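You operate a simulated robot arm through the tools that you are given. There is no shell and no other tool.

Carry out the task below with a simulated robot arm. There is one attempt and no reset: what you move stays moved.

TASK
Stop the yellow cabinet, block it off and switch the black breaker off.
Fine: red button first, dial to 0, switch blocked by its slide before the door opens; door shut.

Only the result counts: the job must be done as asked and must still hold three seconds after the hand-in. Knocking over, shifting, dropping, spilling or breaking anything else fails it.

THE ROBOT
A 6-joint arm with a three-finger gripper, fixed in place. Base frame: the origin is at the foot of the arm, x ahead of it, y to its left, z up. Lengths are in cm, angles in degrees, forces in N, time in s.
Its first joint turns from -166.0 to 166.0 degrees. Payload 4.89 kg.
The tool frame sits at the grasp point between the pads (the TCP): z along the fingers, y along the line on which they close. The tips reach 3 cm beyond it. The gripper opens to 16.4 cm. The gripper's body begins 12.5 cm behind the TCP.
Orientation is told as [roll, pitch, yaw] about the base's x, y, z axes, in that order, counted from this pose: with the fingers straight down and closing along the base's y, the tool's x points along the base's -x, its y along +y and its z along -z.

THE INTERFACE
- The arm moves only by the tool arm_command. Its argument "targets" is one flat list of numbers, 7 for each row, row after row: the shift along the tool's x, y, z in cm, then the turn, a rotation vector about the tool's x, y, z in degrees, then the closure in counts, from 0 (fully open) to 255 (shut). In form: [tx, ty, tz, rx, ry, rz, fingers, tx, ty, tz, rx, ry, rz, fingers, ...]. A call has 1 to 20 rows; each row shifts and turns the commanded pose from where the row before left it, along the tool's axes as they then stand. Each row takes 0.2 s and may step no farther than 5 cm and 8.6 degrees from the row before; otherwise, or with a gripper value out of range, the whole call is refused. Where a pose cannot be reached the arm comes as near as it can. A force on the tool above 60 N (or 10 N above the force at the start of the call, whichever is more), or a blocked arm, ends the call early, and 0.2 s more pass. The fingers move at their own pace (about 10.8 cm/s each) and stop on an object; they squeeze with about 34 N. The grip force told is the motor's: it shows also when the fingers shut on nothing. Time passes only in rows, and 0.2 s behind the last, so rows that do not move let the fingers close. The reply holds the time, the measured pose of the TCP, the force on the tool along the base axes, the opening and the grip force, in the units named above and with some noise, with the torque about the TCP (base axes, N m) and any sound that the robot's microphone picked up.
- Cameras (640 x 400 px; columns grow to the right, rows downward): "scene" is fixed at [5.23, -65.08, 146.9]; the picture's right is [0.60, -0.80, 0.00], its down [-0.41, -0.31, -0.86] and it looks along [0.68, 0.52, -0.52] (base axes); focal length 334 px, centre (320, 200). "wrist" rides on the gripper at [7.6, -0.2, -15.2] in the tool frame; the picture's right is [0.02, 1.00, 0.00], its down [-0.88, 0.02, -0.47] and it looks along [-0.47, 0.01, 0.88] (tool axes); focal length 247 px, centre (320, 200). There is no depth. A picture from a camera that has moved, and an enlarged one, comes with that camera's place and axes in the base frame and with its lens.
- grab_frame(camera): a new picture of that camera. The clock stands still meanwhile.
- lift_body(by): slides the trunk up (or, below 0, down) by that many cm; the arm rides with it, the base frame stays. It gives what a move gives, with no picture.
- inspect(camera, box): a new picture of the part [left, top, right, bottom] of that camera's present view, enlarged. The clock stands still meanwhile.
- finish_job(): hands the job in; it is judged then, once.

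Places have to be worked out from the pictures, the camera data and where the tool is seen. Open the gripper and draw the arm clear of the work before you hand the job in, unless the task says otherwise.

The tools are called after "Request:" as name(argument=value, ...) on one line, values as JSON. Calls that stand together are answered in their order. arm_command: Moves the arm, as the interface text tells. Its arguments: {"type":"object","properties":{"targets":{"type":"array","items":{"type":"number"}}},"required":["targets"]} The other tools are called the same way: lift_body (by) slides the trunk up or down; grab_frame (camera) takes a picture; inspect (camera, box) takes an enlarged picture of a part of a camera's view; finish_job () hands the job in.

At the start:

```text
t: 0.0
tcp_pos: [57.67, -28.94, 119.26]
ee_rot: [0.0, -0.1, 0.0]
ft_force: [0.5, -0.1, 0.1]
ft_torque: [0.02, -0.01, 0.02]
finger_gap: 16.39
finger_force: 0.0
trunk travel left (down, up): [-17.5, 21.5]
```

scene: 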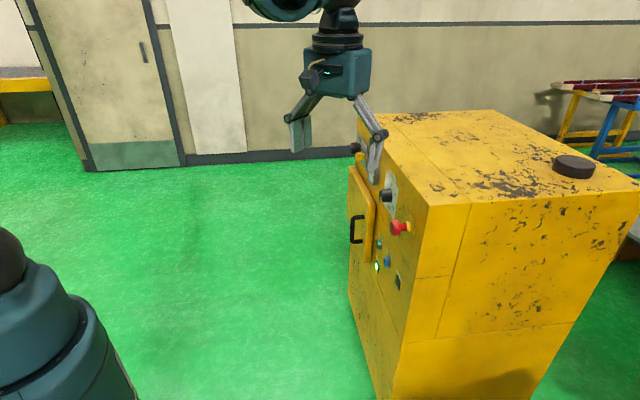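
wrist: 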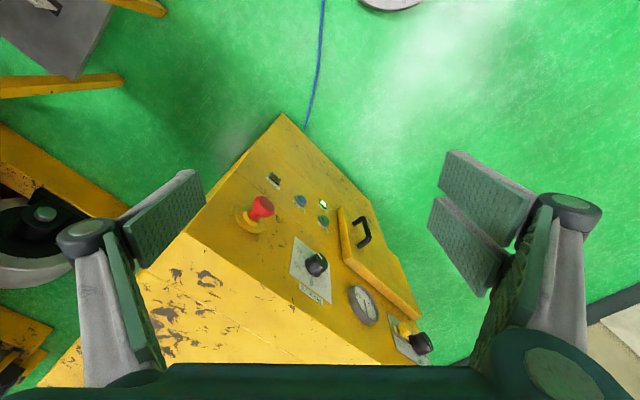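

I see a yellow cabinet with a red button, dial, a switch with a slide, a gauge and a small door. I'll look closer at both views before moving.

Request:
inspect(camera="scene", box=[330, 120, 450, 300])

Request:
inspect(camera="wrist", box=[220, 150, 460, 370])

```text
2.22 times, centred on (390, 210) of scene
camera zoom: at [5.23, -65.08, 146.9], right [0.6, -0.8, 0.0], down [-0.41, -0.31, -0.86], along [0.68, 0.52, -0.52], focal length 743 px, centre (164, 178)
```

zoom: 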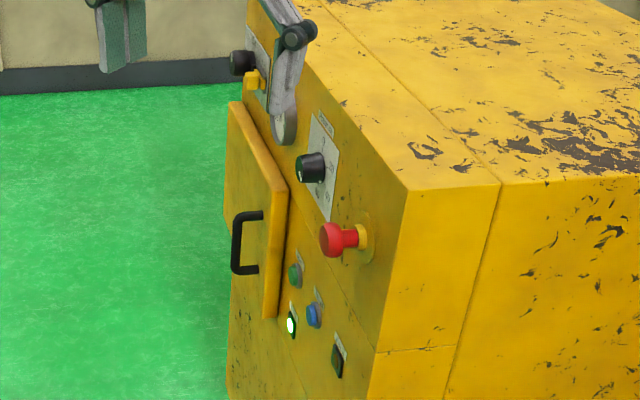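

```text
1.82 times, centred on (340, 260) of wrist
camera zoom: at [50.04, -29.19, 134.44], right [-0.02, 1.0, 0.0], down [0.88, 0.02, 0.47], along [0.47, 0.01, -0.88], focal length 449 px, centre (284, 91)
```

zoom: 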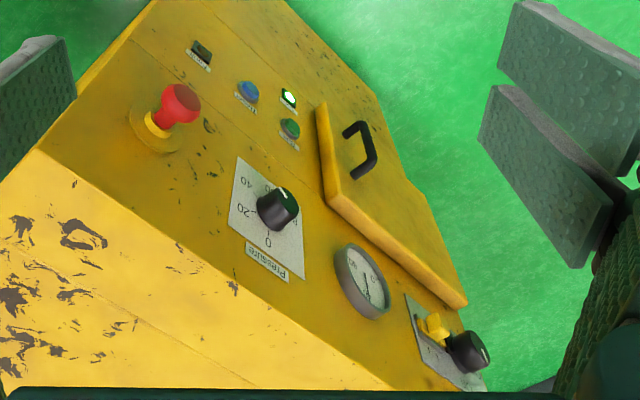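

The panel looks vertical and turned about 45°, facing (-0.71, +0.70). I put the near top corner at about (69, -46.5, 108), the red button at about (71, -38.5, 97.5), the dial at about (84.6, -29, 97) and the switch at about (110, -2, 97). The TCP is about 20 cm in front of the panel, so I'll turn the tool here to face the panel horizontally.

Request:
arm_command(targets=[0, 0, 0, 0, 0, 7.5, 0, 0, 0, 0, 0, 0, 7.5, 0, 0, 0, 0, 0, 0, 7.5, 0, 0, 0, 0, 0, 0, 7.5, 0, 0, 0, 0, 0, 0, 7.5, 0, 0, 0, 0, 0, 0, 7.5, 0, 0, 0, 0, 0, -8.2, 0, 0, 0, 0, 0, 0, -8.2, 0, 0, 0, 0, 0, 0, -8.2, 0, 0, 0, 0, 0, 0, -8.2, 0, 0, 0, 0, 0, 0, -8.2, 0, 0])

```text
t: 2.4
tcp_pos: [57.77, -29.07, 119.28]
ee_rot: [0.0, -41.0, -45.1]
ft_force: [1.1, 0.5, 0.1]
ft_torque: [0.03, 0.05, -0.04]
finger_gap: 16.4
finger_force: 0.1
trunk travel left (down, up): [-17.5, 21.5]
```

The tool is at the expected yaw of -45° and pitched 41°. I'll finish the pitch to horizontal and slide sideways along the panel to get an overview.

Request:
arm_command(targets=[0, 3, 0, 0, -8.2, 0, 0, 0, 3, 0, 0, -8.2, 0, 0, 0, 3, 0, 0, -8.2, 0, 0, 0, 3, 0, 0, -8.2, 0, 0, 0, 3, 0, 0, -8.2, 0, 0, 0, 3, 0, 0, -8.0, 0, 0])

Request:
grab_frame(camera="wrist")

Request:
grab_frame(camera="scene")

```text
t: 3.8
tcp_pos: [70.35, -16.07, 119.34]
ee_rot: [147.2, -89.7, 167.7]
ft_force: [-3.0, -1.0, 0.8]
ft_torque: [0.08, 0.11, 0.35]
finger_gap: 16.41
finger_force: 0.0
trunk travel left (down, up): [-17.5, 21.5]
```

```text
taken
camera wrist: at [59.47, -5.5, 111.61], right [0.71, 0.71, -0.02], down [-0.32, 0.35, 0.88], along [0.63, -0.62, 0.48], focal length 247 px, centre (320, 200)
```

wrist: 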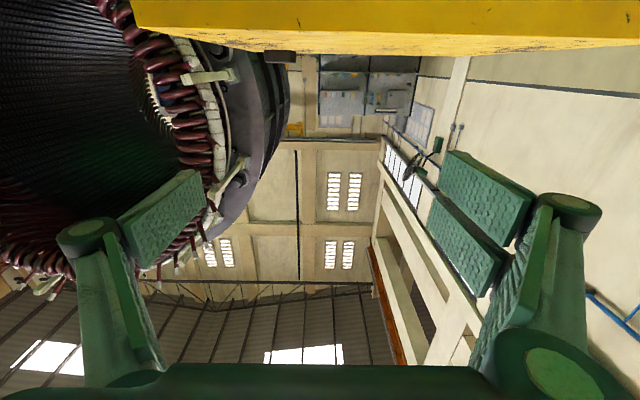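

```text
taken
```

scene: 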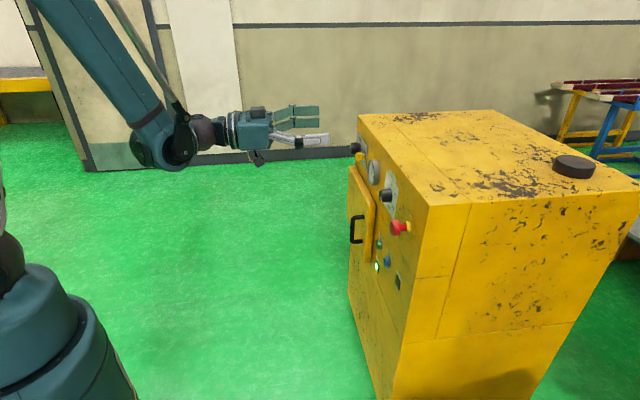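

With the tool horizontal the camera sits below the fingers and looks up, so I need to be lower to see the panel. I'll back off a little and descend about 32 cm, about 25 cm in front of the panel.

Request:
arm_command(targets=[0, 0, -4, 0, 0, 0, 0, 4.6, 0, 0, 0, 0, 0, 0, 4.6, 0, 0, 0, 0, 0, 0, 4.6, 0, 0, 0, 0, 0, 0, 4.6, 0, 0, 0, 0, 0, 0, 4.6, 0, 0, 0, 0, 0, 0, 4.6, 0, 0, 0, 0, 0, 0, 4.6, 0, 0, 0, 0, 0, 0])

Request:
grab_frame(camera="wrist")

Request:
grab_frame(camera="scene")

```text
t: 5.6
tcp_pos: [76.71, -11.9, 110.0]
ee_rot: [9.7, -89.8, -54.8]
ft_force: [-0.3, 0.6, 0.7]
ft_torque: [0.07, 0.04, 0.16]
finger_gap: 16.42
finger_force: 0.0
out of reach, approached as far as the arm can: row 3, 4, 5, 6, 7, 8
trunk travel left (down, up): [-17.5, 21.5]
```

```text
taken
camera wrist: at [65.81, -1.25, 102.32], right [0.71, 0.71, -0.02], down [-0.32, 0.35, 0.88], along [0.63, -0.62, 0.47], focal length 247 px, centre (320, 200)
```

wrist: 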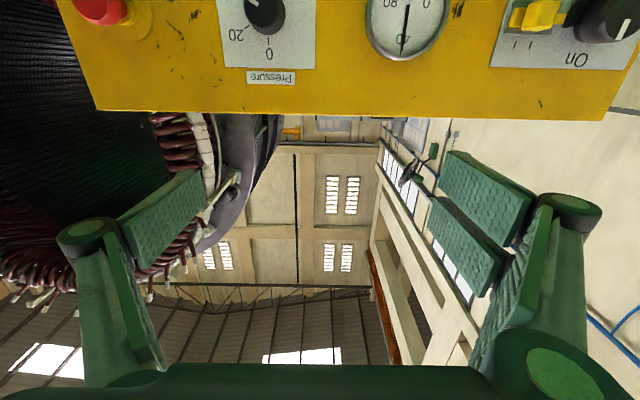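

```text
taken
```

scene: 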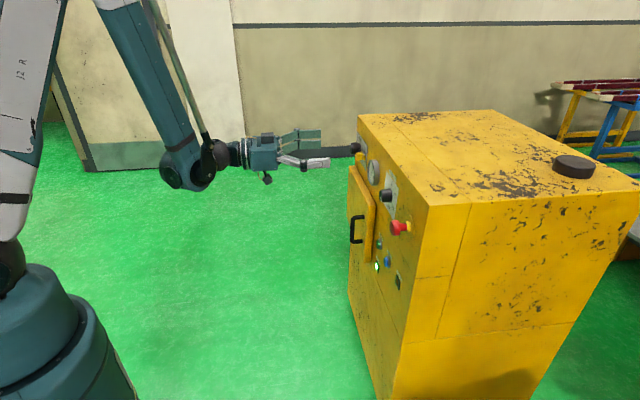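

The descent is stopped at about z=110 by the arm's inner reach. The handle works out at about (92.6, -15, 74.5), so the work lies lower and I'll lower the trunk.

Request:
lift_body(by=-15)

Request:
grab_frame(camera="wrist")

Request:
grab_frame(camera="scene")

```text
t: 7.3
tcp_pos: [76.85, -11.92, 94.88]
ee_rot: [-0.6, -89.8, -44.5]
ft_force: [-0.8, -1.1, -0.5]
ft_torque: [-0.02, 0.02, -0.01]
finger_gap: 16.37
finger_force: 0.0
trunk travel left (down, up): [-2.5, 36.5]
```

```text
taken
camera wrist: at [65.86, -1.24, 87.31], right [0.71, 0.71, -0.02], down [-0.32, 0.35, 0.88], along [0.63, -0.62, 0.47], focal length 247 px, centre (320, 200)
```

wrist: 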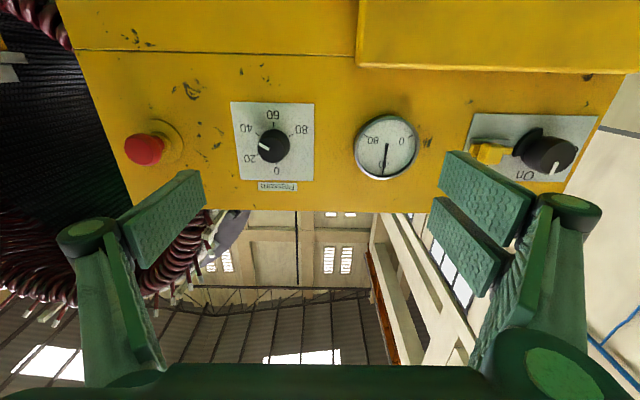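

```text
taken
```

scene: 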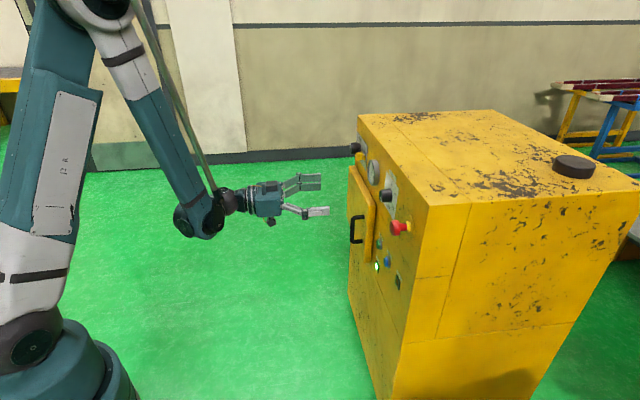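

Now the whole upper panel is in view: the red button, the pressure dial with 0/20/40/60/80 marks, the gauge, and the switch with its yellow slide. I'll zoom in on each.

Request:
inspect(camera="wrist", box=[220, 90, 440, 210])

Request:
inspect(camera="wrist", box=[440, 90, 620, 210])

Request:
inspect(camera="wrist", box=[80, 90, 240, 210])

```text
2.91 times, centred on (330, 150) of wrist
camera zoom: at [65.86, -1.24, 87.31], right [0.71, 0.71, -0.02], down [-0.32, 0.35, 0.88], along [0.63, -0.62, 0.47], focal length 718 px, centre (291, 346)
```

zoom: 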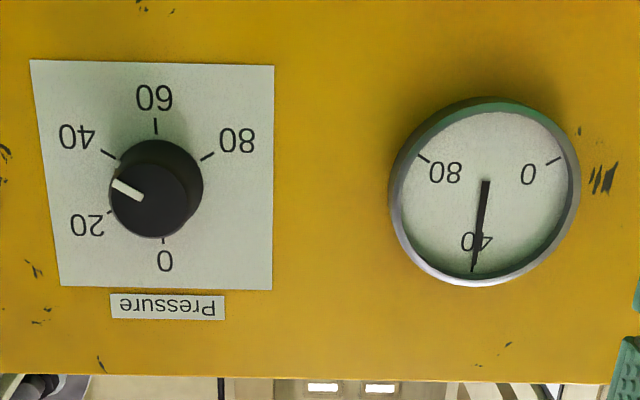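

```text
3.33 times, centred on (530, 150) of wrist
camera zoom: at [65.86, -1.24, 87.31], right [0.71, 0.71, -0.02], down [-0.32, 0.35, 0.88], along [0.63, -0.62, 0.47], focal length 823 px, centre (-380, 367)
```

zoom: 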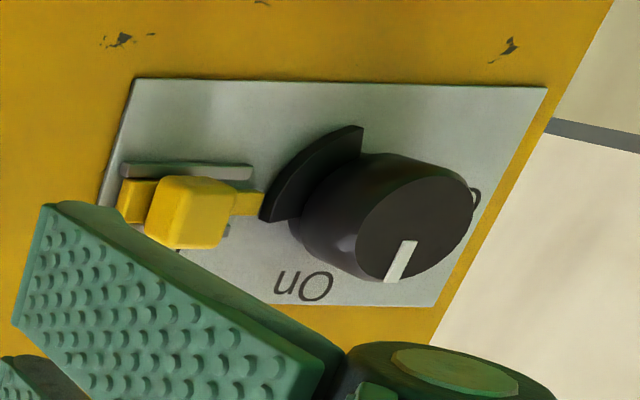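

```text
3.33 times, centred on (160, 150) of wrist
camera zoom: at [65.86, -1.24, 87.31], right [0.71, 0.71, -0.02], down [-0.32, 0.35, 0.88], along [0.63, -0.62, 0.47], focal length 823 px, centre (853, 367)
```

zoom: 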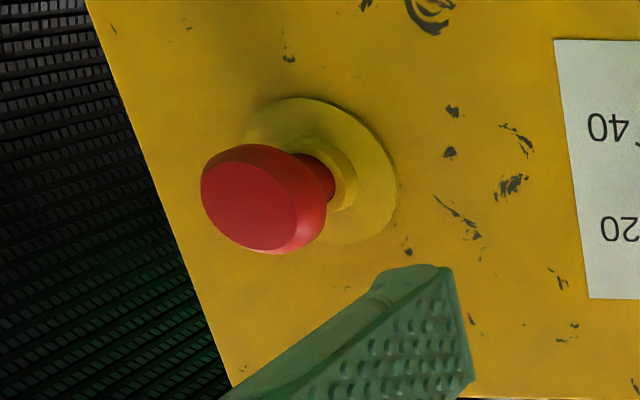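

Dial now points to about 30, gauge reads about 40 and the switch points to On (top) with Off to its left. In panel coordinates (s along the panel from the near corner, n out from it) I get: red button s≈7.2, z≈96.8, front at n≈4.7; dial s≈23.2, z≈96.8; switch s≈60, z≈97; slide tab s≈53. I'll close the fingers and move in front of the red button first.

Request:
arm_command(targets=[-0.38, -4.5, 0, 0, 0, 0, 255, -0.38, -4.5, 0, 0, 0, 0, 255, -0.38, -4.5, 0, 0, 0, 0, 255, -0.38, -4.5, 0, 0, 0, 0, 255, -0.38, -4.5, 0, 0, 0, 0, 255, 0, 0, 0, 0, 0, 0, 255])

Request:
grab_frame(camera="wrist")

Request:
grab_frame(camera="scene")

```text
t: 8.8
tcp_pos: [63.02, -27.84, 100.96]
ee_rot: [-2.6, -89.6, -42.5]
ft_force: [0.1, 1.0, -0.6]
ft_torque: [-0.04, -0.03, -0.15]
finger_gap: 0.02
finger_force: 34.4
out of reach, approached as far as the arm can: row 1, 2, 3, 4, 5
trunk travel left (down, up): [-2.5, 36.5]
```

```text
taken
camera wrist: at [52.16, -17.2, 93.47], right [0.71, 0.71, -0.02], down [-0.32, 0.34, 0.88], along [0.63, -0.62, 0.47], focal length 247 px, centre (320, 200)
```

wrist: 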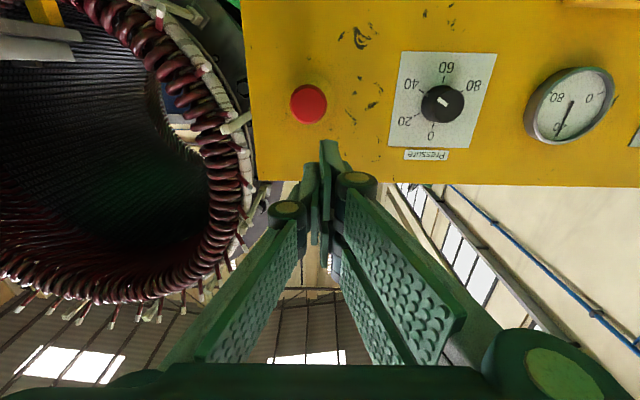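

```text
taken
```

scene: 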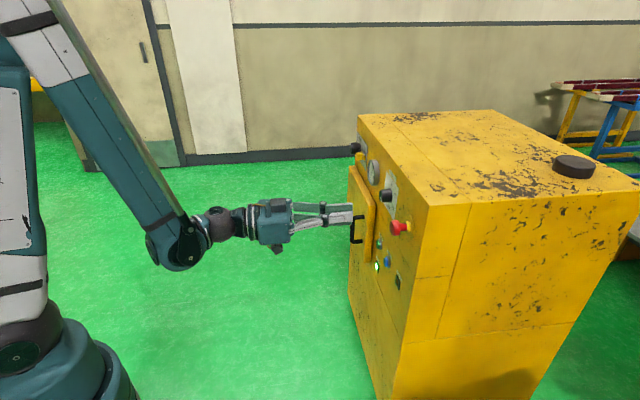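

The lower inner workspace limits this pose, so the TCP sits at s≈8.8, n≈17.6, z≈101. The new view confirms the red button at s≈7.3, z≈96.9. I'll approach forward and down to a pre-press spot with the tips about 3 cm from the cap.

Request:
arm_command(targets=[0, -0.4, 2.4, 0, 0, 0, 255, 1.4, -0.4, 2.4, 0, 0, 0, 255, 1.4, -0.4, 1.2, 0, 0, 0, 255, 1.4, -0.3, 1.0, 0, 0, 0, 255, 0, 0, 0, 0, 0, 0, 255])

Request:
grab_frame(camera="wrist")

Request:
inspect(camera="scene", box=[330, 150, 450, 290])

```text
t: 9.9
tcp_pos: [67.42, -34.24, 98.99]
ee_rot: [0.4, -89.5, -45.6]
ft_force: [0.4, 0.8, -0.1]
ft_torque: [0.05, 0.02, 0.03]
finger_gap: 0.0
finger_force: 33.9
out of reach, approached as far as the arm can: row 3, 4
trunk travel left (down, up): [-2.5, 36.5]
```

```text
taken
camera wrist: at [56.52, -23.48, 91.42], right [0.71, 0.71, -0.02], down [-0.32, 0.34, 0.88], along [0.63, -0.62, 0.47], focal length 247 px, centre (320, 200)
```

wrist: 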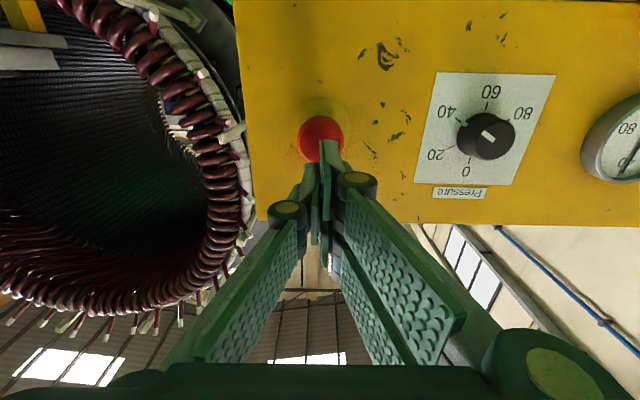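

```text
2.86 times, centred on (390, 220) of scene
camera zoom: at [5.23, -65.08, 146.9], right [0.6, -0.8, 0.0], down [-0.41, -0.31, -0.86], along [0.68, 0.52, -0.52], focal length 955 px, centre (120, 143)
```

zoom: 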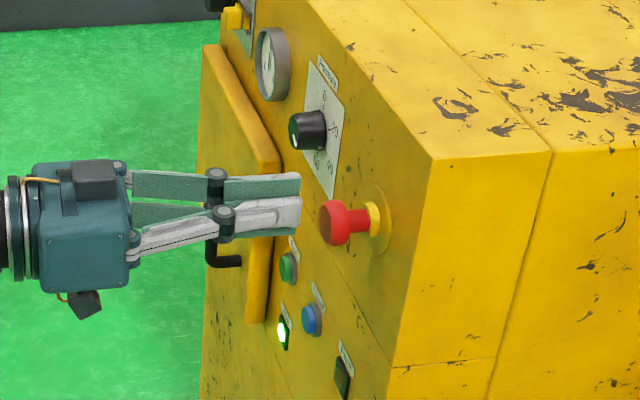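

I'm at s≈7.3, n≈10, z≈99, so 2 cm too high. Lowering the trunk by 2.1 cm should line the tips up with the button.

Request:
lift_body(by=-2.1)

Request:
grab_frame(camera="wrist")

Request:
inspect(camera="scene", box=[330, 150, 450, 290])

```text
t: 10.6
tcp_pos: [67.41, -34.1, 97.01]
ee_rot: [0.0, -89.6, -45.2]
ft_force: [-0.1, 0.9, 0.2]
ft_torque: [0.03, 0.01, 0.03]
finger_gap: 0.0
finger_force: 34.0
trunk travel left (down, up): [-0.4, 38.6]
```

```text
taken
camera wrist: at [56.52, -23.47, 89.32], right [0.71, 0.71, -0.02], down [-0.32, 0.34, 0.88], along [0.63, -0.62, 0.47], focal length 247 px, centre (320, 200)
```

wrist: 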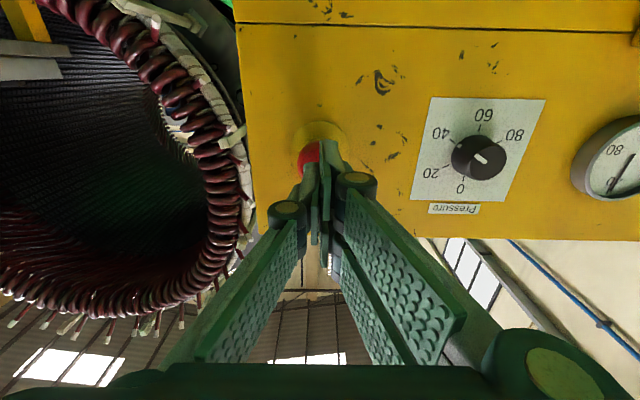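

```text
2.86 times, centred on (390, 220) of scene
camera zoom: at [5.23, -65.08, 146.9], right [0.6, -0.8, 0.0], down [-0.41, -0.31, -0.86], along [0.68, 0.52, -0.52], focal length 955 px, centre (120, 143)
```

zoom: 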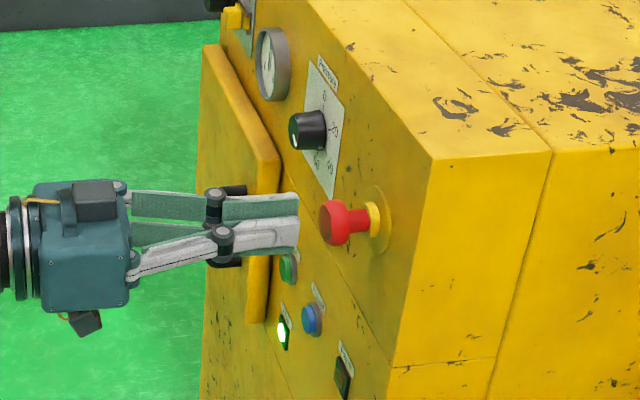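

The tips are in line with the red cap, about 2.3 cm away. I'll push forward in small steps and watch the force and sound.

Request:
arm_command(targets=[0, 0, 0.6, 0, 0, 0, 255, 0, 0, 0.6, 0, 0, 0, 255, 0, 0, 0.6, 0, 0, 0, 255, 0, 0, 0.4, 0, 0, 0, 255, 0, 0, 0.3, 0, 0, 0, 255, 0, 0, 0.3, 0, 0, 0, 255, 0, 0, 0.3, 0, 0, 0, 255])

Request:
inspect(camera="scene", box=[330, 150, 450, 290])

```text
t: 12.2
tcp_pos: [69.7, -36.34, 96.86]
ee_rot: [0.4, -89.6, -45.5]
ft_force: [-1.5, -0.5, 0.5]
ft_torque: [0.03, 0.03, 0.02]
finger_gap: 0.03
finger_force: 44.8
trunk travel left (down, up): [-0.4, 38.6]
```

```text
2.86 times, centred on (390, 220) of scene
camera zoom: at [5.23, -65.08, 146.9], right [0.6, -0.8, 0.0], down [-0.41, -0.31, -0.86], along [0.68, 0.52, -0.52], focal length 955 px, centre (120, 143)
```

zoom: 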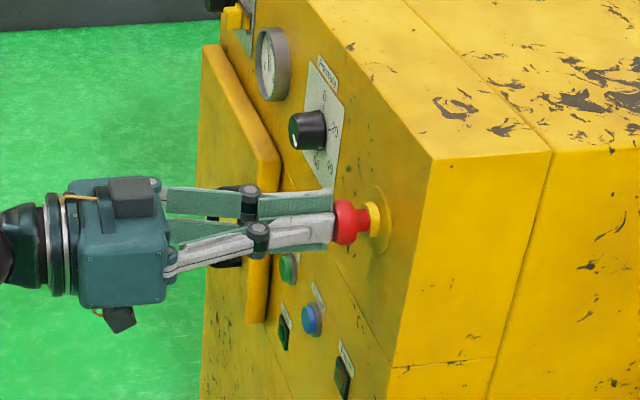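

The cap moved in and the lit green lamp has gone dark. I'll push a bit further to be sure it latches.

Request:
arm_command(targets=[0, 0, 0.3, 0, 0, 0, 255, 0, 0, 0.3, 0, 0, 0, 255, 0, 0, 0.3, 0, 0, 0, 255])

Request:
inspect(camera="scene", box=[330, 150, 450, 290])

```text
t: 12.9
tcp_pos: [69.8, -36.55, 96.93]
ee_rot: [4.4, -89.6, -49.4]
ft_force: [-15.2, 20.5, 0.1]
ft_torque: [-0.36, -0.1, 0.09]
finger_gap: 0.59
finger_force: 45.1
trunk travel left (down, up): [-0.4, 38.6]
stopped in row 3: the force on the tool passed its limit at 69 N (the readings are from after the stop); the commanded pose is now the measured one
```

```text
2.86 times, centred on (390, 220) of scene
camera zoom: at [5.23, -65.08, 146.9], right [0.6, -0.8, 0.0], down [-0.41, -0.31, -0.86], along [0.68, 0.52, -0.52], focal length 955 px, centre (120, 143)
```

zoom: 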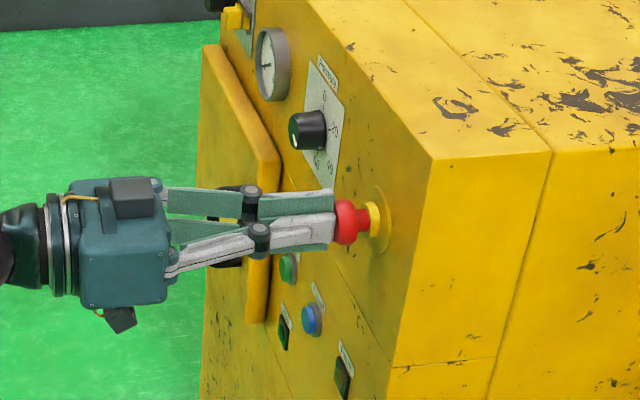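

It reached its hard stop. I'll back straight off and check that the button stays in and the lamp stays dark.

Request:
arm_command(targets=[0, 0, -1, 0, 0, 0, 255, 0, 0, -2, 0, 0, 0, 255, 0, 0, -2, 0, 0, 0, 255, 0, 0, -2, 0, 0, 0, 255])

Request:
inspect(camera="scene", box=[330, 130, 450, 290])

Request:
grab_frame(camera="wrist")

```text
t: 13.9
tcp_pos: [65.45, -31.87, 97.78]
ee_rot: [3.4, -89.4, -48.5]
ft_force: [0.5, 0.1, -0.1]
ft_torque: [-0.06, -0.04, -0.04]
finger_gap: 0.0
finger_force: 44.9
out of reach, approached as far as the arm can: row 3, 4
trunk travel left (down, up): [-0.4, 38.6]
```

```text
2.50 times, centred on (390, 210) of scene
camera zoom: at [5.23, -65.08, 146.9], right [0.6, -0.8, 0.0], down [-0.41, -0.31, -0.86], along [0.68, 0.52, -0.52], focal length 836 px, centre (145, 175)
```

zoom: 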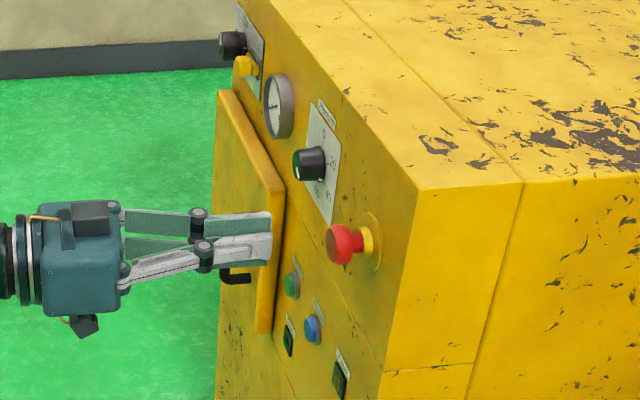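

```text
taken
camera wrist: at [54.58, -21.07, 90.25], right [0.71, 0.71, -0.02], down [-0.31, 0.34, 0.89], along [0.63, -0.62, 0.46], focal length 247 px, centre (320, 200)
```

wrist: 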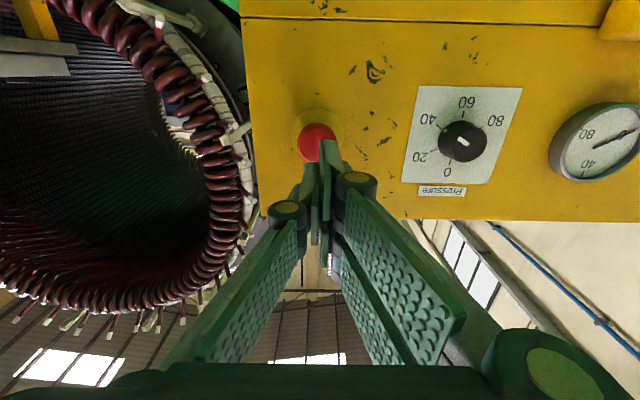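

The button stays in (about 0.9 cm deeper) and the lamp is dark. I'll open the fingers part way and move across in front of the dial at s≈23.2, z≈96.8.

Request:
arm_command(targets=[0, 3.9, 0, 0, 0, 0, 130, 0, 3.9, 0, 0, 0, 0, 130, 0.4, 3.9, 0, 0, 0, 0, 130, 0.5, 3.9, 0, 0, 0, 0, 130, 0, 0, 0, 0, 0, 0, 130])

Request:
grab_frame(camera="wrist")

Request:
inspect(camera="wrist", box=[230, 80, 410, 200])

Request:
grab_frame(camera="scene")

```text
t: 15.1
tcp_pos: [76.22, -20.88, 96.85]
ee_rot: [6.8, -89.6, -51.9]
ft_force: [-0.9, -0.3, 0.2]
ft_torque: [0.04, 0.04, 0.12]
finger_gap: 8.04
finger_force: 0.1
trunk travel left (down, up): [-0.4, 38.6]
```

```text
taken
camera wrist: at [65.25, -10.11, 89.29], right [0.71, 0.71, -0.02], down [-0.32, 0.34, 0.88], along [0.63, -0.62, 0.47], focal length 247 px, centre (320, 200)
```

wrist: 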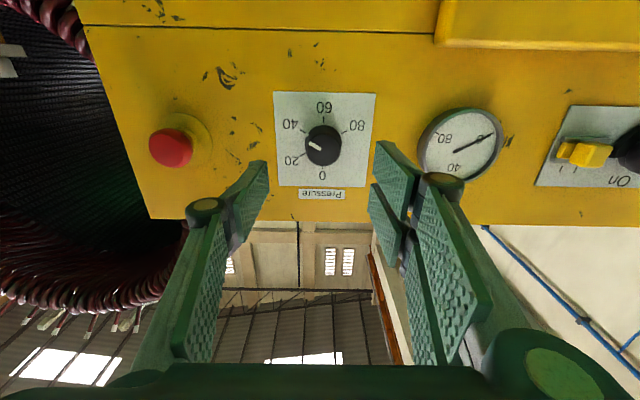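

```text
3.33 times, centred on (320, 140) of wrist
camera zoom: at [65.25, -10.11, 89.29], right [0.71, 0.71, -0.02], down [-0.32, 0.34, 0.88], along [0.63, -0.62, 0.47], focal length 823 px, centre (320, 400)
```

zoom: 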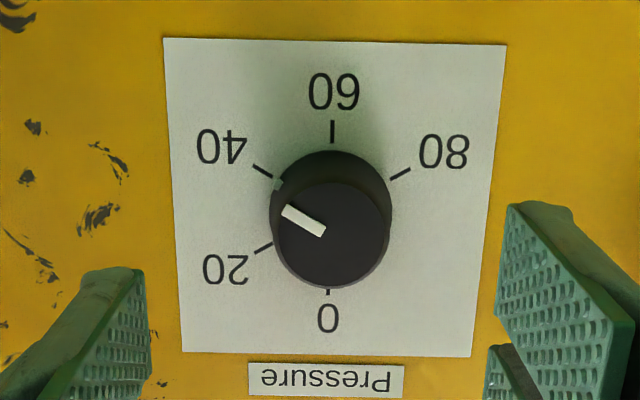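

```text
taken
```

scene: 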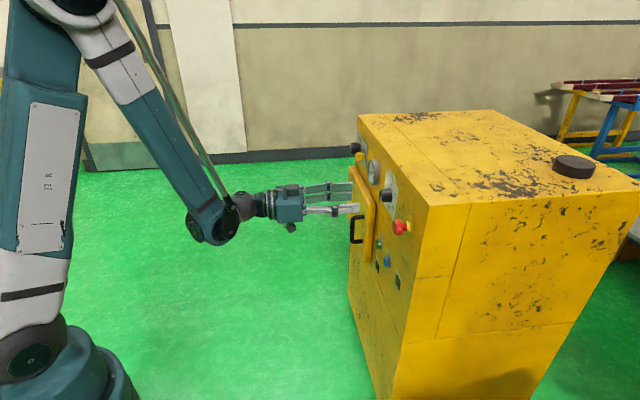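

The dial pointer is at 40, so it needs 120° counter-clockwise (seen from the front) to reach 0. The knob axis is at s≈23.3, z≈97.0, its face at n≈3.5, and it is about 3.8 cm wide. I'll centre on it and pre-turn the gripper +60° before grasping.

Request:
arm_command(targets=[-0.15, 0.3, 0, 0, 0, 0, 130, 0, 0, 0, 0, 0, 8.57, 130, 0, 0, 0, 0, 0, 8.57, 130, 0, 0, 0, 0, 0, 8.57, 130, 0, 0, 0, 0, 0, 8.57, 130, 0, 0, 0, 0, 0, 8.57, 130, 0, 0, 0, 0, 0, 8.57, 130, 0, 0, 0, 0, 0, 8.57, 130])

Request:
grab_frame(camera="wrist")

```text
t: 16.9
tcp_pos: [76.55, -20.5, 97.09]
ee_rot: [89.5, -29.8, -134.8]
ft_force: [-0.5, -0.1, -0.1]
ft_torque: [-0.02, -0.01, 0.0]
finger_gap: 8.03
finger_force: 0.0
trunk travel left (down, up): [-0.4, 38.6]
```

```text
taken
camera wrist: at [70.39, -5.1, 93.21], right [0.37, 0.36, 0.86], down [-0.87, -0.2, 0.46], along [0.34, -0.91, 0.24], focal length 247 px, centre (320, 200)
```

wrist: 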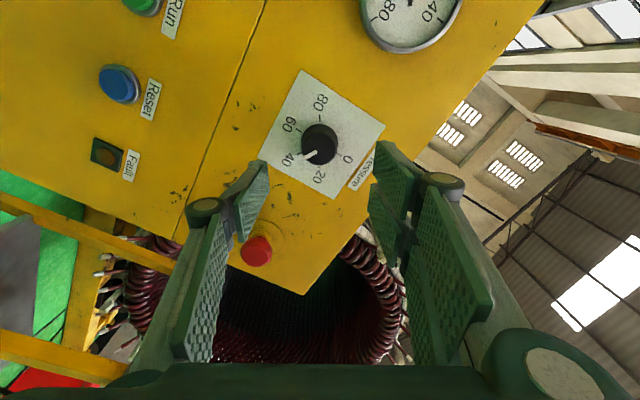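

The knob sits centred between the fingers along the tool axis. I'll advance 9 cm so the pads straddle it with the tips about 1.2 cm from the panel.

Request:
arm_command(targets=[0, 0, 2, 0, 0, 0, 130, 0, 0, 2, 0, 0, 0, 130, 0, 0, 2, 0, 0, 0, 130, 0, 0, 1, 0, 0, 0, 130, 0, 0, 1, 0, 0, 0, 130, 0, 0, 1, 0, 0, 0, 130, 0, 0, 0, 0, 0, 0, 130])

Request:
grab_frame(camera="wrist")

Request:
inspect(camera="scene", box=[330, 120, 450, 290])

```text
t: 18.5
tcp_pos: [82.95, -26.99, 97.11]
ee_rot: [89.5, -30.0, -134.8]
ft_force: [0.3, 0.2, 0.3]
ft_torque: [0.04, 0.02, 0.0]
finger_gap: 8.02
finger_force: 0.0
trunk travel left (down, up): [-0.4, 38.6]
```

```text
taken
camera wrist: at [76.67, -11.48, 93.2], right [0.37, 0.36, 0.86], down [-0.87, -0.2, 0.46], along [0.34, -0.91, 0.24], focal length 247 px, centre (320, 200)
```

wrist: 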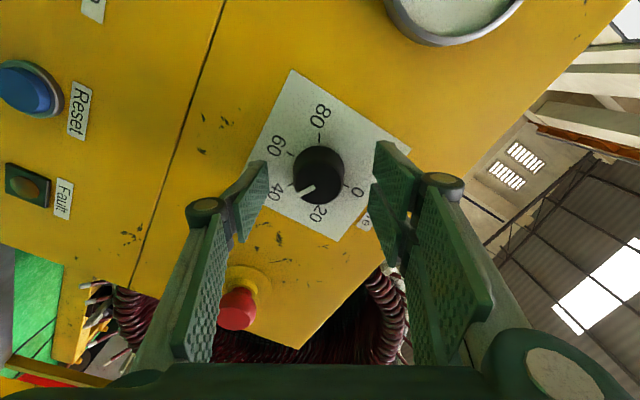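

```text
2.35 times, centred on (390, 205) of scene
camera zoom: at [5.23, -65.08, 146.9], right [0.6, -0.8, 0.0], down [-0.41, -0.31, -0.86], along [0.68, 0.52, -0.52], focal length 786 px, centre (155, 188)
```

zoom: 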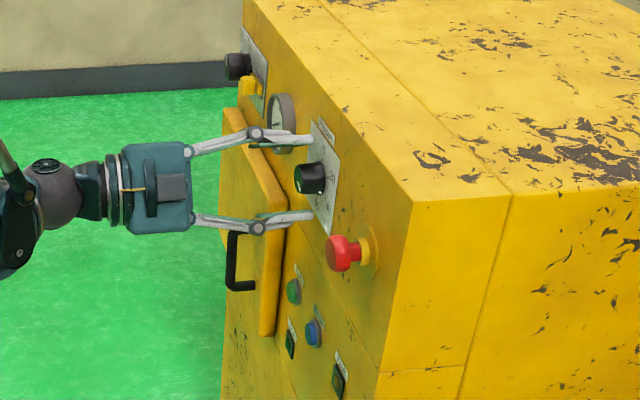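

The knob is centred between the pads at n≈4.1. I'll close on it and check the grip.

Request:
arm_command(targets=[0, 0, 0, 0, 0, 0, 255, 0, 0, 0, 0, 0, 0, 255, 0, 0, 0, 0, 0, 0, 255, 0, 0, 0, 0, 0, 0, 255])

Request:
grab_frame(camera="wrist")

```text
t: 19.5
tcp_pos: [82.76, -26.97, 96.9]
ee_rot: [89.4, -29.8, -134.9]
ft_force: [-22.4, -0.4, -35.8]
ft_torque: [0.61, 0.6, -0.59]
finger_gap: 3.89
finger_force: 45.4
trunk travel left (down, up): [-0.4, 38.6]
```

```text
taken
camera wrist: at [76.64, -11.52, 93.12], right [0.37, 0.36, 0.86], down [-0.87, -0.2, 0.46], along [0.34, -0.91, 0.24], focal length 247 px, centre (320, 200)
```

wrist: 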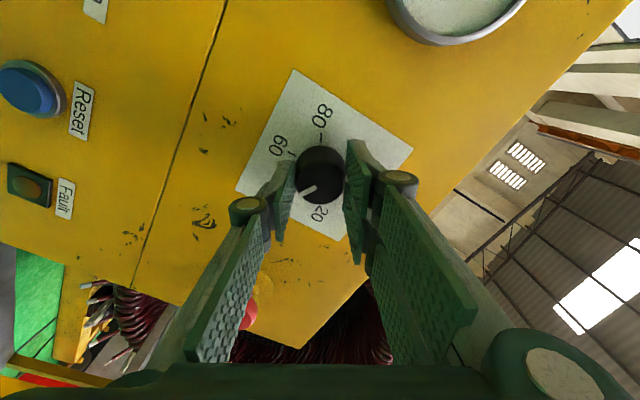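

The grip holds at 3.9 cm but with about 40 N side load, so the TCP is off-axis by about 0.3 cm along the tool's y. I'll shift by that to relieve the load before turning.

Request:
arm_command(targets=[0, -0.25, -0.1, 0, 0, 0, 255])

```text
t: 19.9
tcp_pos: [82.85, -26.81, 97.1]
ee_rot: [89.7, -30.1, -134.9]
ft_force: [6.9, -17.6, 8.1]
ft_torque: [-0.25, -0.28, -0.33]
finger_gap: 3.88
finger_force: 45.5
trunk travel left (down, up): [-0.4, 38.6]
```

The load is now small. I'll turn the dial counter-clockwise in stages, starting with about 34°.

Request:
arm_command(targets=[0, 0, 0.05, 0, 0, -8.5, 255, 0, 0, 0, 0, 0, -8.5, 255, 0, 0, 0, 0, 0, -8.5, 255, 0, 0, 0, 0, 0, -8.5, 255])

Request:
grab_frame(camera="wrist")

```text
t: 20.9
tcp_pos: [82.71, -26.87, 97.05]
ee_rot: [89.2, -64.2, -134.3]
ft_force: [17.9, -17.9, 33.9]
ft_torque: [-0.9, -0.93, -0.26]
finger_gap: 3.87
finger_force: 44.6
trunk travel left (down, up): [-0.4, 38.6]
```

```text
taken
camera wrist: at [74.21, -13.89, 90.09], right [0.65, 0.64, 0.42], down [-0.59, 0.07, 0.8], along [0.48, -0.77, 0.42], focal length 247 px, centre (320, 200)
```

wrist: 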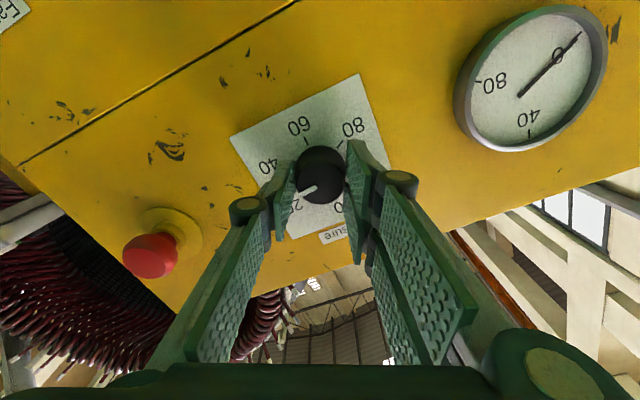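

The knob turns with the grip (pointer now heading for 20) and the gauge is falling toward 0. I'll add a small upward and inward correction and carry on turning.

Request:
arm_command(targets=[-0.13, 0.06, 0.08, 0, 0, -8.5, 255, 0, 0, 0, 0, 0, -8.5, 255, 0, 0, 0, 0, 0, -8.5, 255, 0, 0, 0, 0, 0, -8.5, 255])

Request:
grab_frame(camera="wrist")

```text
t: 21.9
tcp_pos: [82.75, -26.89, 96.99]
ee_rot: [-87.3, -82.0, 42.4]
ft_force: [-1.9, -0.7, 22.4]
ft_torque: [-0.49, -0.55, -0.13]
finger_gap: 3.9
finger_force: 45.4
trunk travel left (down, up): [-0.4, 38.6]
```

```text
taken
camera wrist: at [71.07, -17.01, 89.5], right [0.7, 0.7, -0.16], down [-0.23, 0.43, 0.87], along [0.68, -0.57, 0.46], focal length 247 px, centre (320, 200)
```

wrist: 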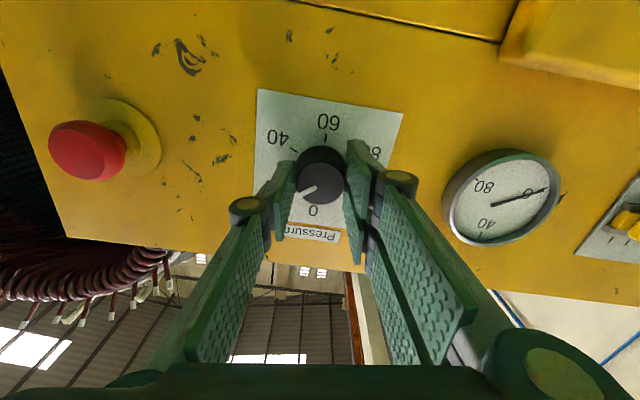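

68° done, pointer approaching 20→0 and little load. I'll continue another 34°.

Request:
arm_command(targets=[-0.12, 0, 0, 0, 0, -8.5, 255, 0, 0, 0, 0, 0, -8.5, 255, 0, 0, 0, 0, 0, -8.5, 255, 0, 0, 0, 0, 0, -8.5, 255])

Request:
grab_frame(camera="wrist")

```text
t: 22.9
tcp_pos: [82.81, -26.94, 97.11]
ee_rot: [-89.5, -47.9, 44.5]
ft_force: [-25.9, 14.0, -20.5]
ft_torque: [0.51, 0.51, -0.24]
finger_gap: 3.88
finger_force: 45.0
trunk travel left (down, up): [-0.4, 38.6]
```

```text
taken
camera wrist: at [68.33, -19.85, 91.57], right [0.51, 0.52, -0.69], down [0.1, 0.76, 0.64], along [0.85, -0.4, 0.34], focal length 247 px, centre (320, 200)
```

wrist: 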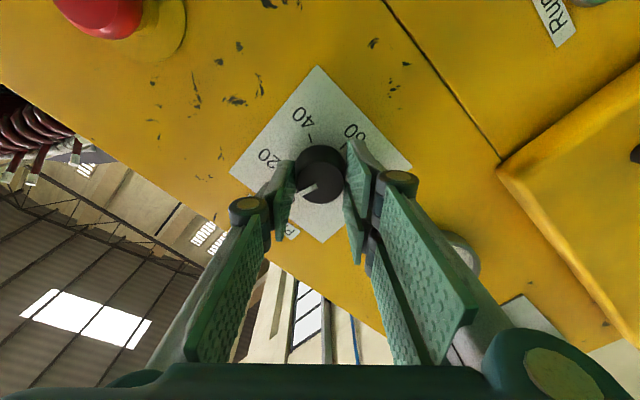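

102° done. I'll relieve the small load and turn the last 18°.

Request:
arm_command(targets=[0.07, 0.06, -0.06, 0, 0, -8.5, 255, 0, 0, 0, 0, 0, -8.5, 255, 0, 0, 0, 0, 0, -1.0, 255])

Request:
inspect(camera="wrist", box=[220, 60, 420, 260])

```text
t: 23.7
tcp_pos: [82.97, -26.92, 97.1]
ee_rot: [-89.6, -29.9, 44.7]
ft_force: [2.3, 1.5, 5.7]
ft_torque: [0.08, 0.09, -0.6]
finger_gap: 3.86
finger_force: 45.1
trunk travel left (down, up): [-0.4, 38.6]
```

```text
2.00 times, centred on (320, 160) of wrist
camera zoom: at [67.34, -20.88, 93.44], right [0.34, 0.34, -0.88], down [0.22, 0.88, 0.43], along [0.92, -0.33, 0.22], focal length 494 px, centre (320, 280)
```

zoom: 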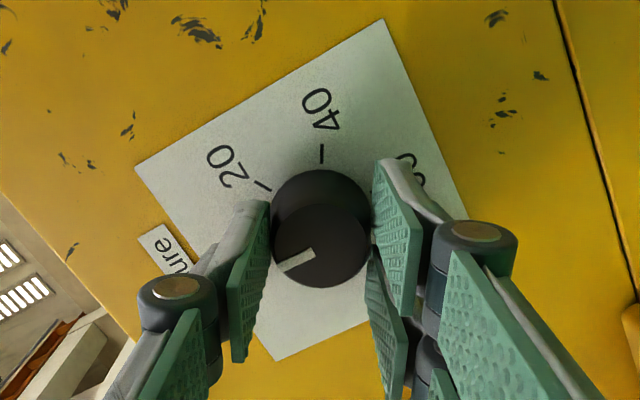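

The pointer now lies toward the 0 mark. I'll open, back off and turn the gripper upright to check the dial and gauge.

Request:
arm_command(targets=[0, 0, 0, 0, 0, 0, 130, 0, 0, 0, 0, 0, 0, 130, 0, 0, -2, 0, 0, 0, 130, 0, 0, -2.5, 0, 0, 0, 130, 0, 0, -2.5, 0, 0, 0, 130, 0, 0, -2, 0, 0, 0, 130, 0, 0, 0, 0, 0, 8.57, 130, 0, 0, 0, 0, 0, 8.57, 130, 0, 0, 0, 0, 0, 8.57, 130, 0, 0, 0, 0, 0, 8.57, 130, 0, 0, 0, 0, 0, 8.57, 130, 0, 0, 0, 0, 0, 8.57, 130, 0, 0, 0, 0, 0, 8.57, 130])

Request:
grab_frame(camera="wrist")

Request:
inspect(camera="wrist", box=[240, 80, 420, 200])

Request:
inspect(camera="wrist", box=[400, 80, 640, 230])

```text
t: 26.5
tcp_pos: [76.47, -20.47, 97.09]
ee_rot: [18.1, -89.6, -63.2]
ft_force: [0.4, -0.3, 0.1]
ft_torque: [-0.01, 0.0, 0.03]
finger_gap: 8.03
finger_force: 0.0
trunk travel left (down, up): [-0.4, 38.6]
```

```text
taken
camera wrist: at [65.54, -9.81, 89.5], right [0.71, 0.71, -0.02], down [-0.32, 0.34, 0.88], along [0.63, -0.62, 0.47], focal length 247 px, centre (320, 200)
```

wrist: 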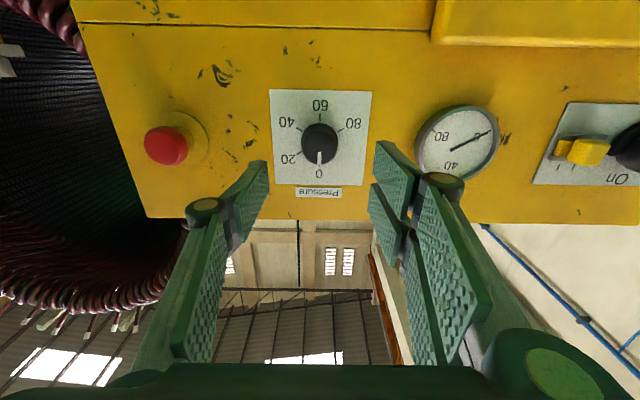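

```text
3.33 times, centred on (330, 140) of wrist
camera zoom: at [65.54, -9.81, 89.5], right [0.71, 0.71, -0.02], down [-0.32, 0.34, 0.88], along [0.63, -0.62, 0.47], focal length 823 px, centre (287, 400)
```

zoom: 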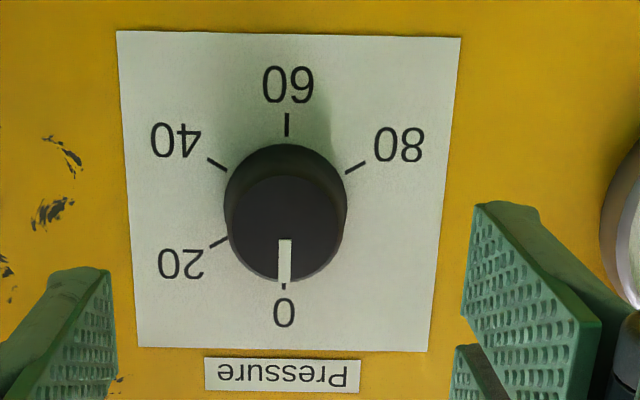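

```text
2.67 times, centred on (520, 155) of wrist
camera zoom: at [65.54, -9.81, 89.5], right [0.71, 0.71, -0.02], down [-0.32, 0.34, 0.88], along [0.63, -0.62, 0.47], focal length 659 px, centre (-213, 320)
```

zoom: 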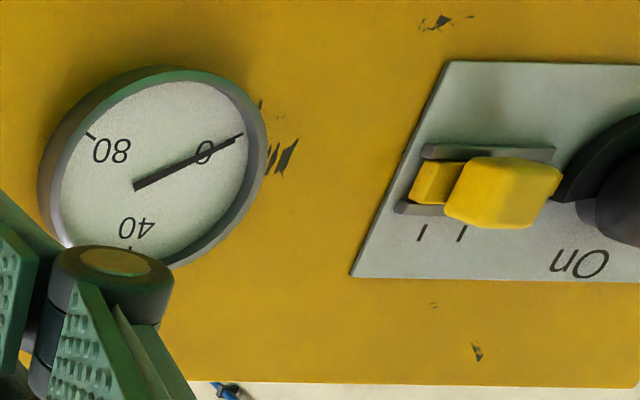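

Dial is exactly on 0 and the gauge reads 0. Next I'll move across to the main switch area at s≈57 to view the knob and slide.

Request:
arm_command(targets=[0, 4.5, 0, 0, 0, 0, 130, 0, 4.5, 0, 0, 0, 0, 130, 0, 4.5, 0, 0, 0, 0, 130, 0, 4.5, 0, 0, 0, 0, 130, 0, 4.5, 0, 0, 0, 0, 130, 0, 4.5, 0, 0, 0, 0, 130, 0, 4.5, 0, 0, 0, 0, 130, 0, 2, 0, 0, 0, 0, 130, 0, 0, 0, 0, 0, 0, 130])

Request:
grab_frame(camera="wrist")

Request:
inspect(camera="wrist", box=[230, 70, 430, 200])

Request:
grab_frame(camera="scene")

```text
t: 28.5
tcp_pos: [100.02, 2.92, 96.9]
ee_rot: [3.4, -89.6, -48.5]
ft_force: [-0.6, -0.3, 0.3]
ft_torque: [0.01, 0.02, 0.05]
finger_gap: 8.05
finger_force: 0.2
trunk travel left (down, up): [-0.4, 38.6]
```

```text
taken
camera wrist: at [89.11, 13.59, 89.23], right [0.71, 0.71, -0.02], down [-0.32, 0.34, 0.88], along [0.63, -0.62, 0.47], focal length 247 px, centre (320, 200)
```

wrist: 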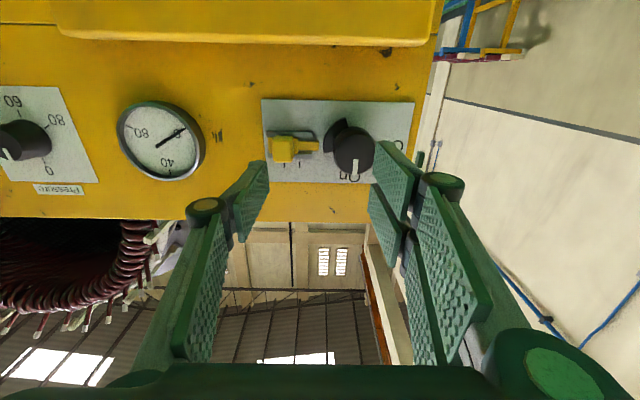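

```text
3.08 times, centred on (330, 135) of wrist
camera zoom: at [89.11, 13.59, 89.23], right [0.71, 0.71, -0.02], down [-0.32, 0.34, 0.88], along [0.63, -0.62, 0.47], focal length 760 px, centre (289, 400)
```

zoom: 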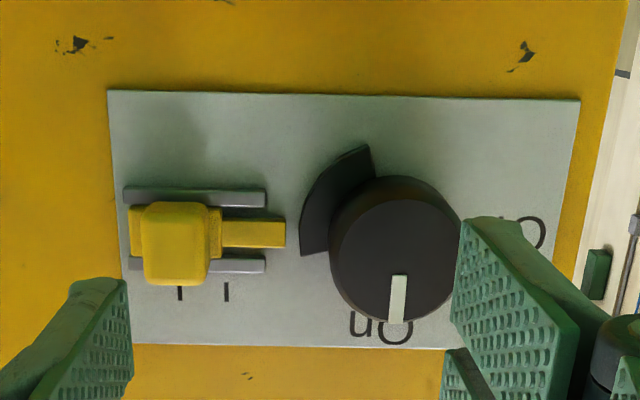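

```text
taken
```

scene: 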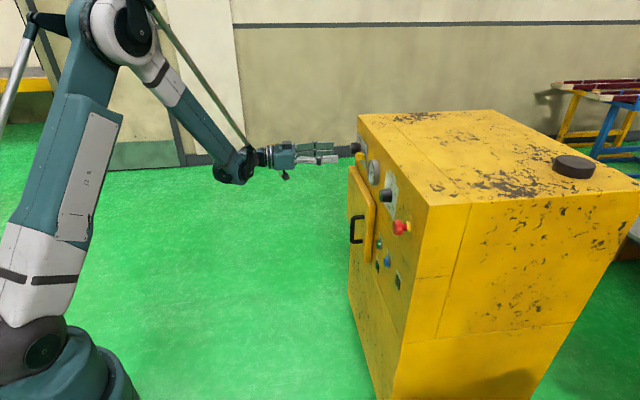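

The switch pointer is at On (top), Off is at its left, and the collar's sector currently blocks the slide tongue. Two ticks show the slide moves about 1.6 cm toward the knob. I'll look closer at the collar thickness and knob position.

Request:
inspect(camera="wrist", box=[260, 95, 390, 180])

Request:
inspect(camera="scene", box=[325, 130, 405, 190])

```text
4.71 times, centred on (325, 138) of wrist
camera zoom: at [89.11, 13.59, 89.23], right [0.71, 0.71, -0.02], down [-0.32, 0.34, 0.88], along [0.63, -0.62, 0.47], focal length 1162 px, centre (296, 494)
```

zoom: 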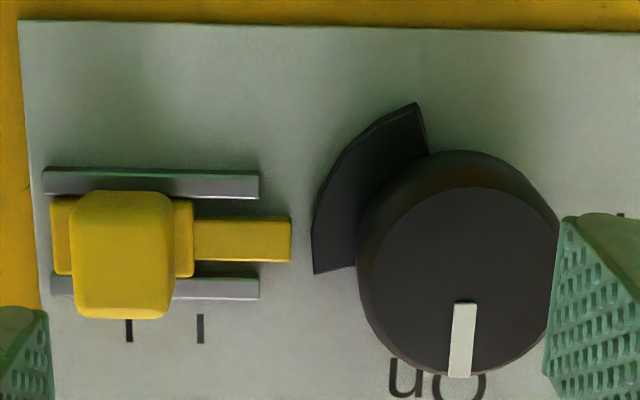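

```text
6.67 times, centred on (365, 160) of scene
camera zoom: at [5.23, -65.08, 146.9], right [0.6, -0.8, 0.0], down [-0.41, -0.31, -0.86], along [0.68, 0.52, -0.52], focal length 2228 px, centre (20, 467)
```

zoom: 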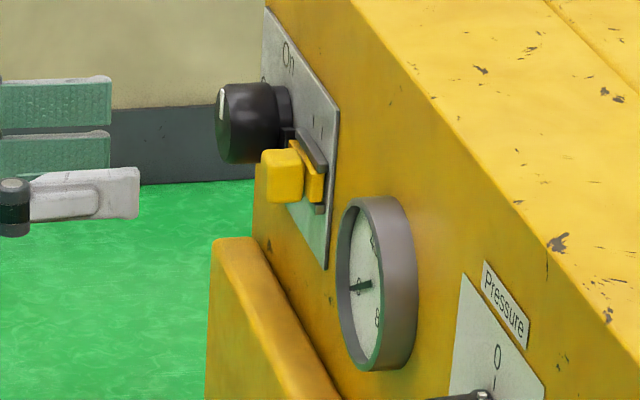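

The collar is thin (under 1 cm) while the knob stands about 3.5 cm proud, so I can grip it from n≈1.7 outward above the collar. I'll centre on s≈60.2, z≈97.05 and pre-turn +45°.

Request:
arm_command(targets=[-0.15, 3.5, 0, 0, 0, 0, 130, 0, 0, 0, 0, 0, 7.5, 130, 0, 0, 0, 0, 0, 7.5, 130, 0, 0, 0, 0, 0, 7.5, 130, 0, 0, 0, 0, 0, 7.5, 130, 0, 0, 0, 0, 0, 7.5, 130, 0, 0, 0, 0, 0, 7.5, 130, 0, 0, 0, 0, 0, 0, 130])

Request:
inspect(camera="wrist", box=[220, 60, 420, 200])

```text
t: 30.3
tcp_pos: [102.63, 5.45, 97.17]
ee_rot: [89.4, -44.8, -134.7]
ft_force: [0.2, -0.1, 0.0]
ft_torque: [0.0, 0.01, 0.0]
finger_gap: 8.06
finger_force: 0.1
trunk travel left (down, up): [-0.4, 38.6]
```

```text
2.86 times, centred on (320, 130) of wrist
camera zoom: at [95.63, 20.08, 91.69], right [0.51, 0.51, 0.69], down [-0.76, -0.1, 0.64], along [0.39, -0.86, 0.33], focal length 706 px, centre (320, 400)
```

zoom: 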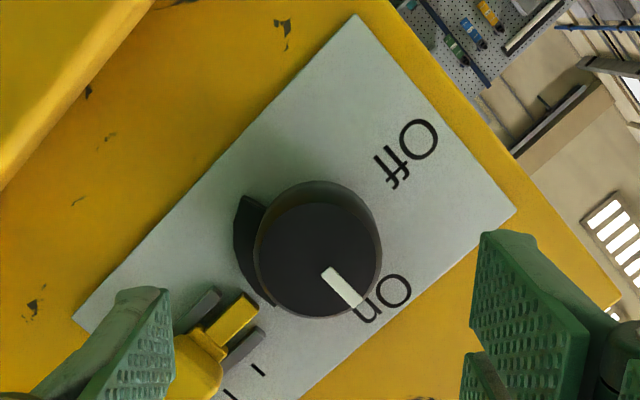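

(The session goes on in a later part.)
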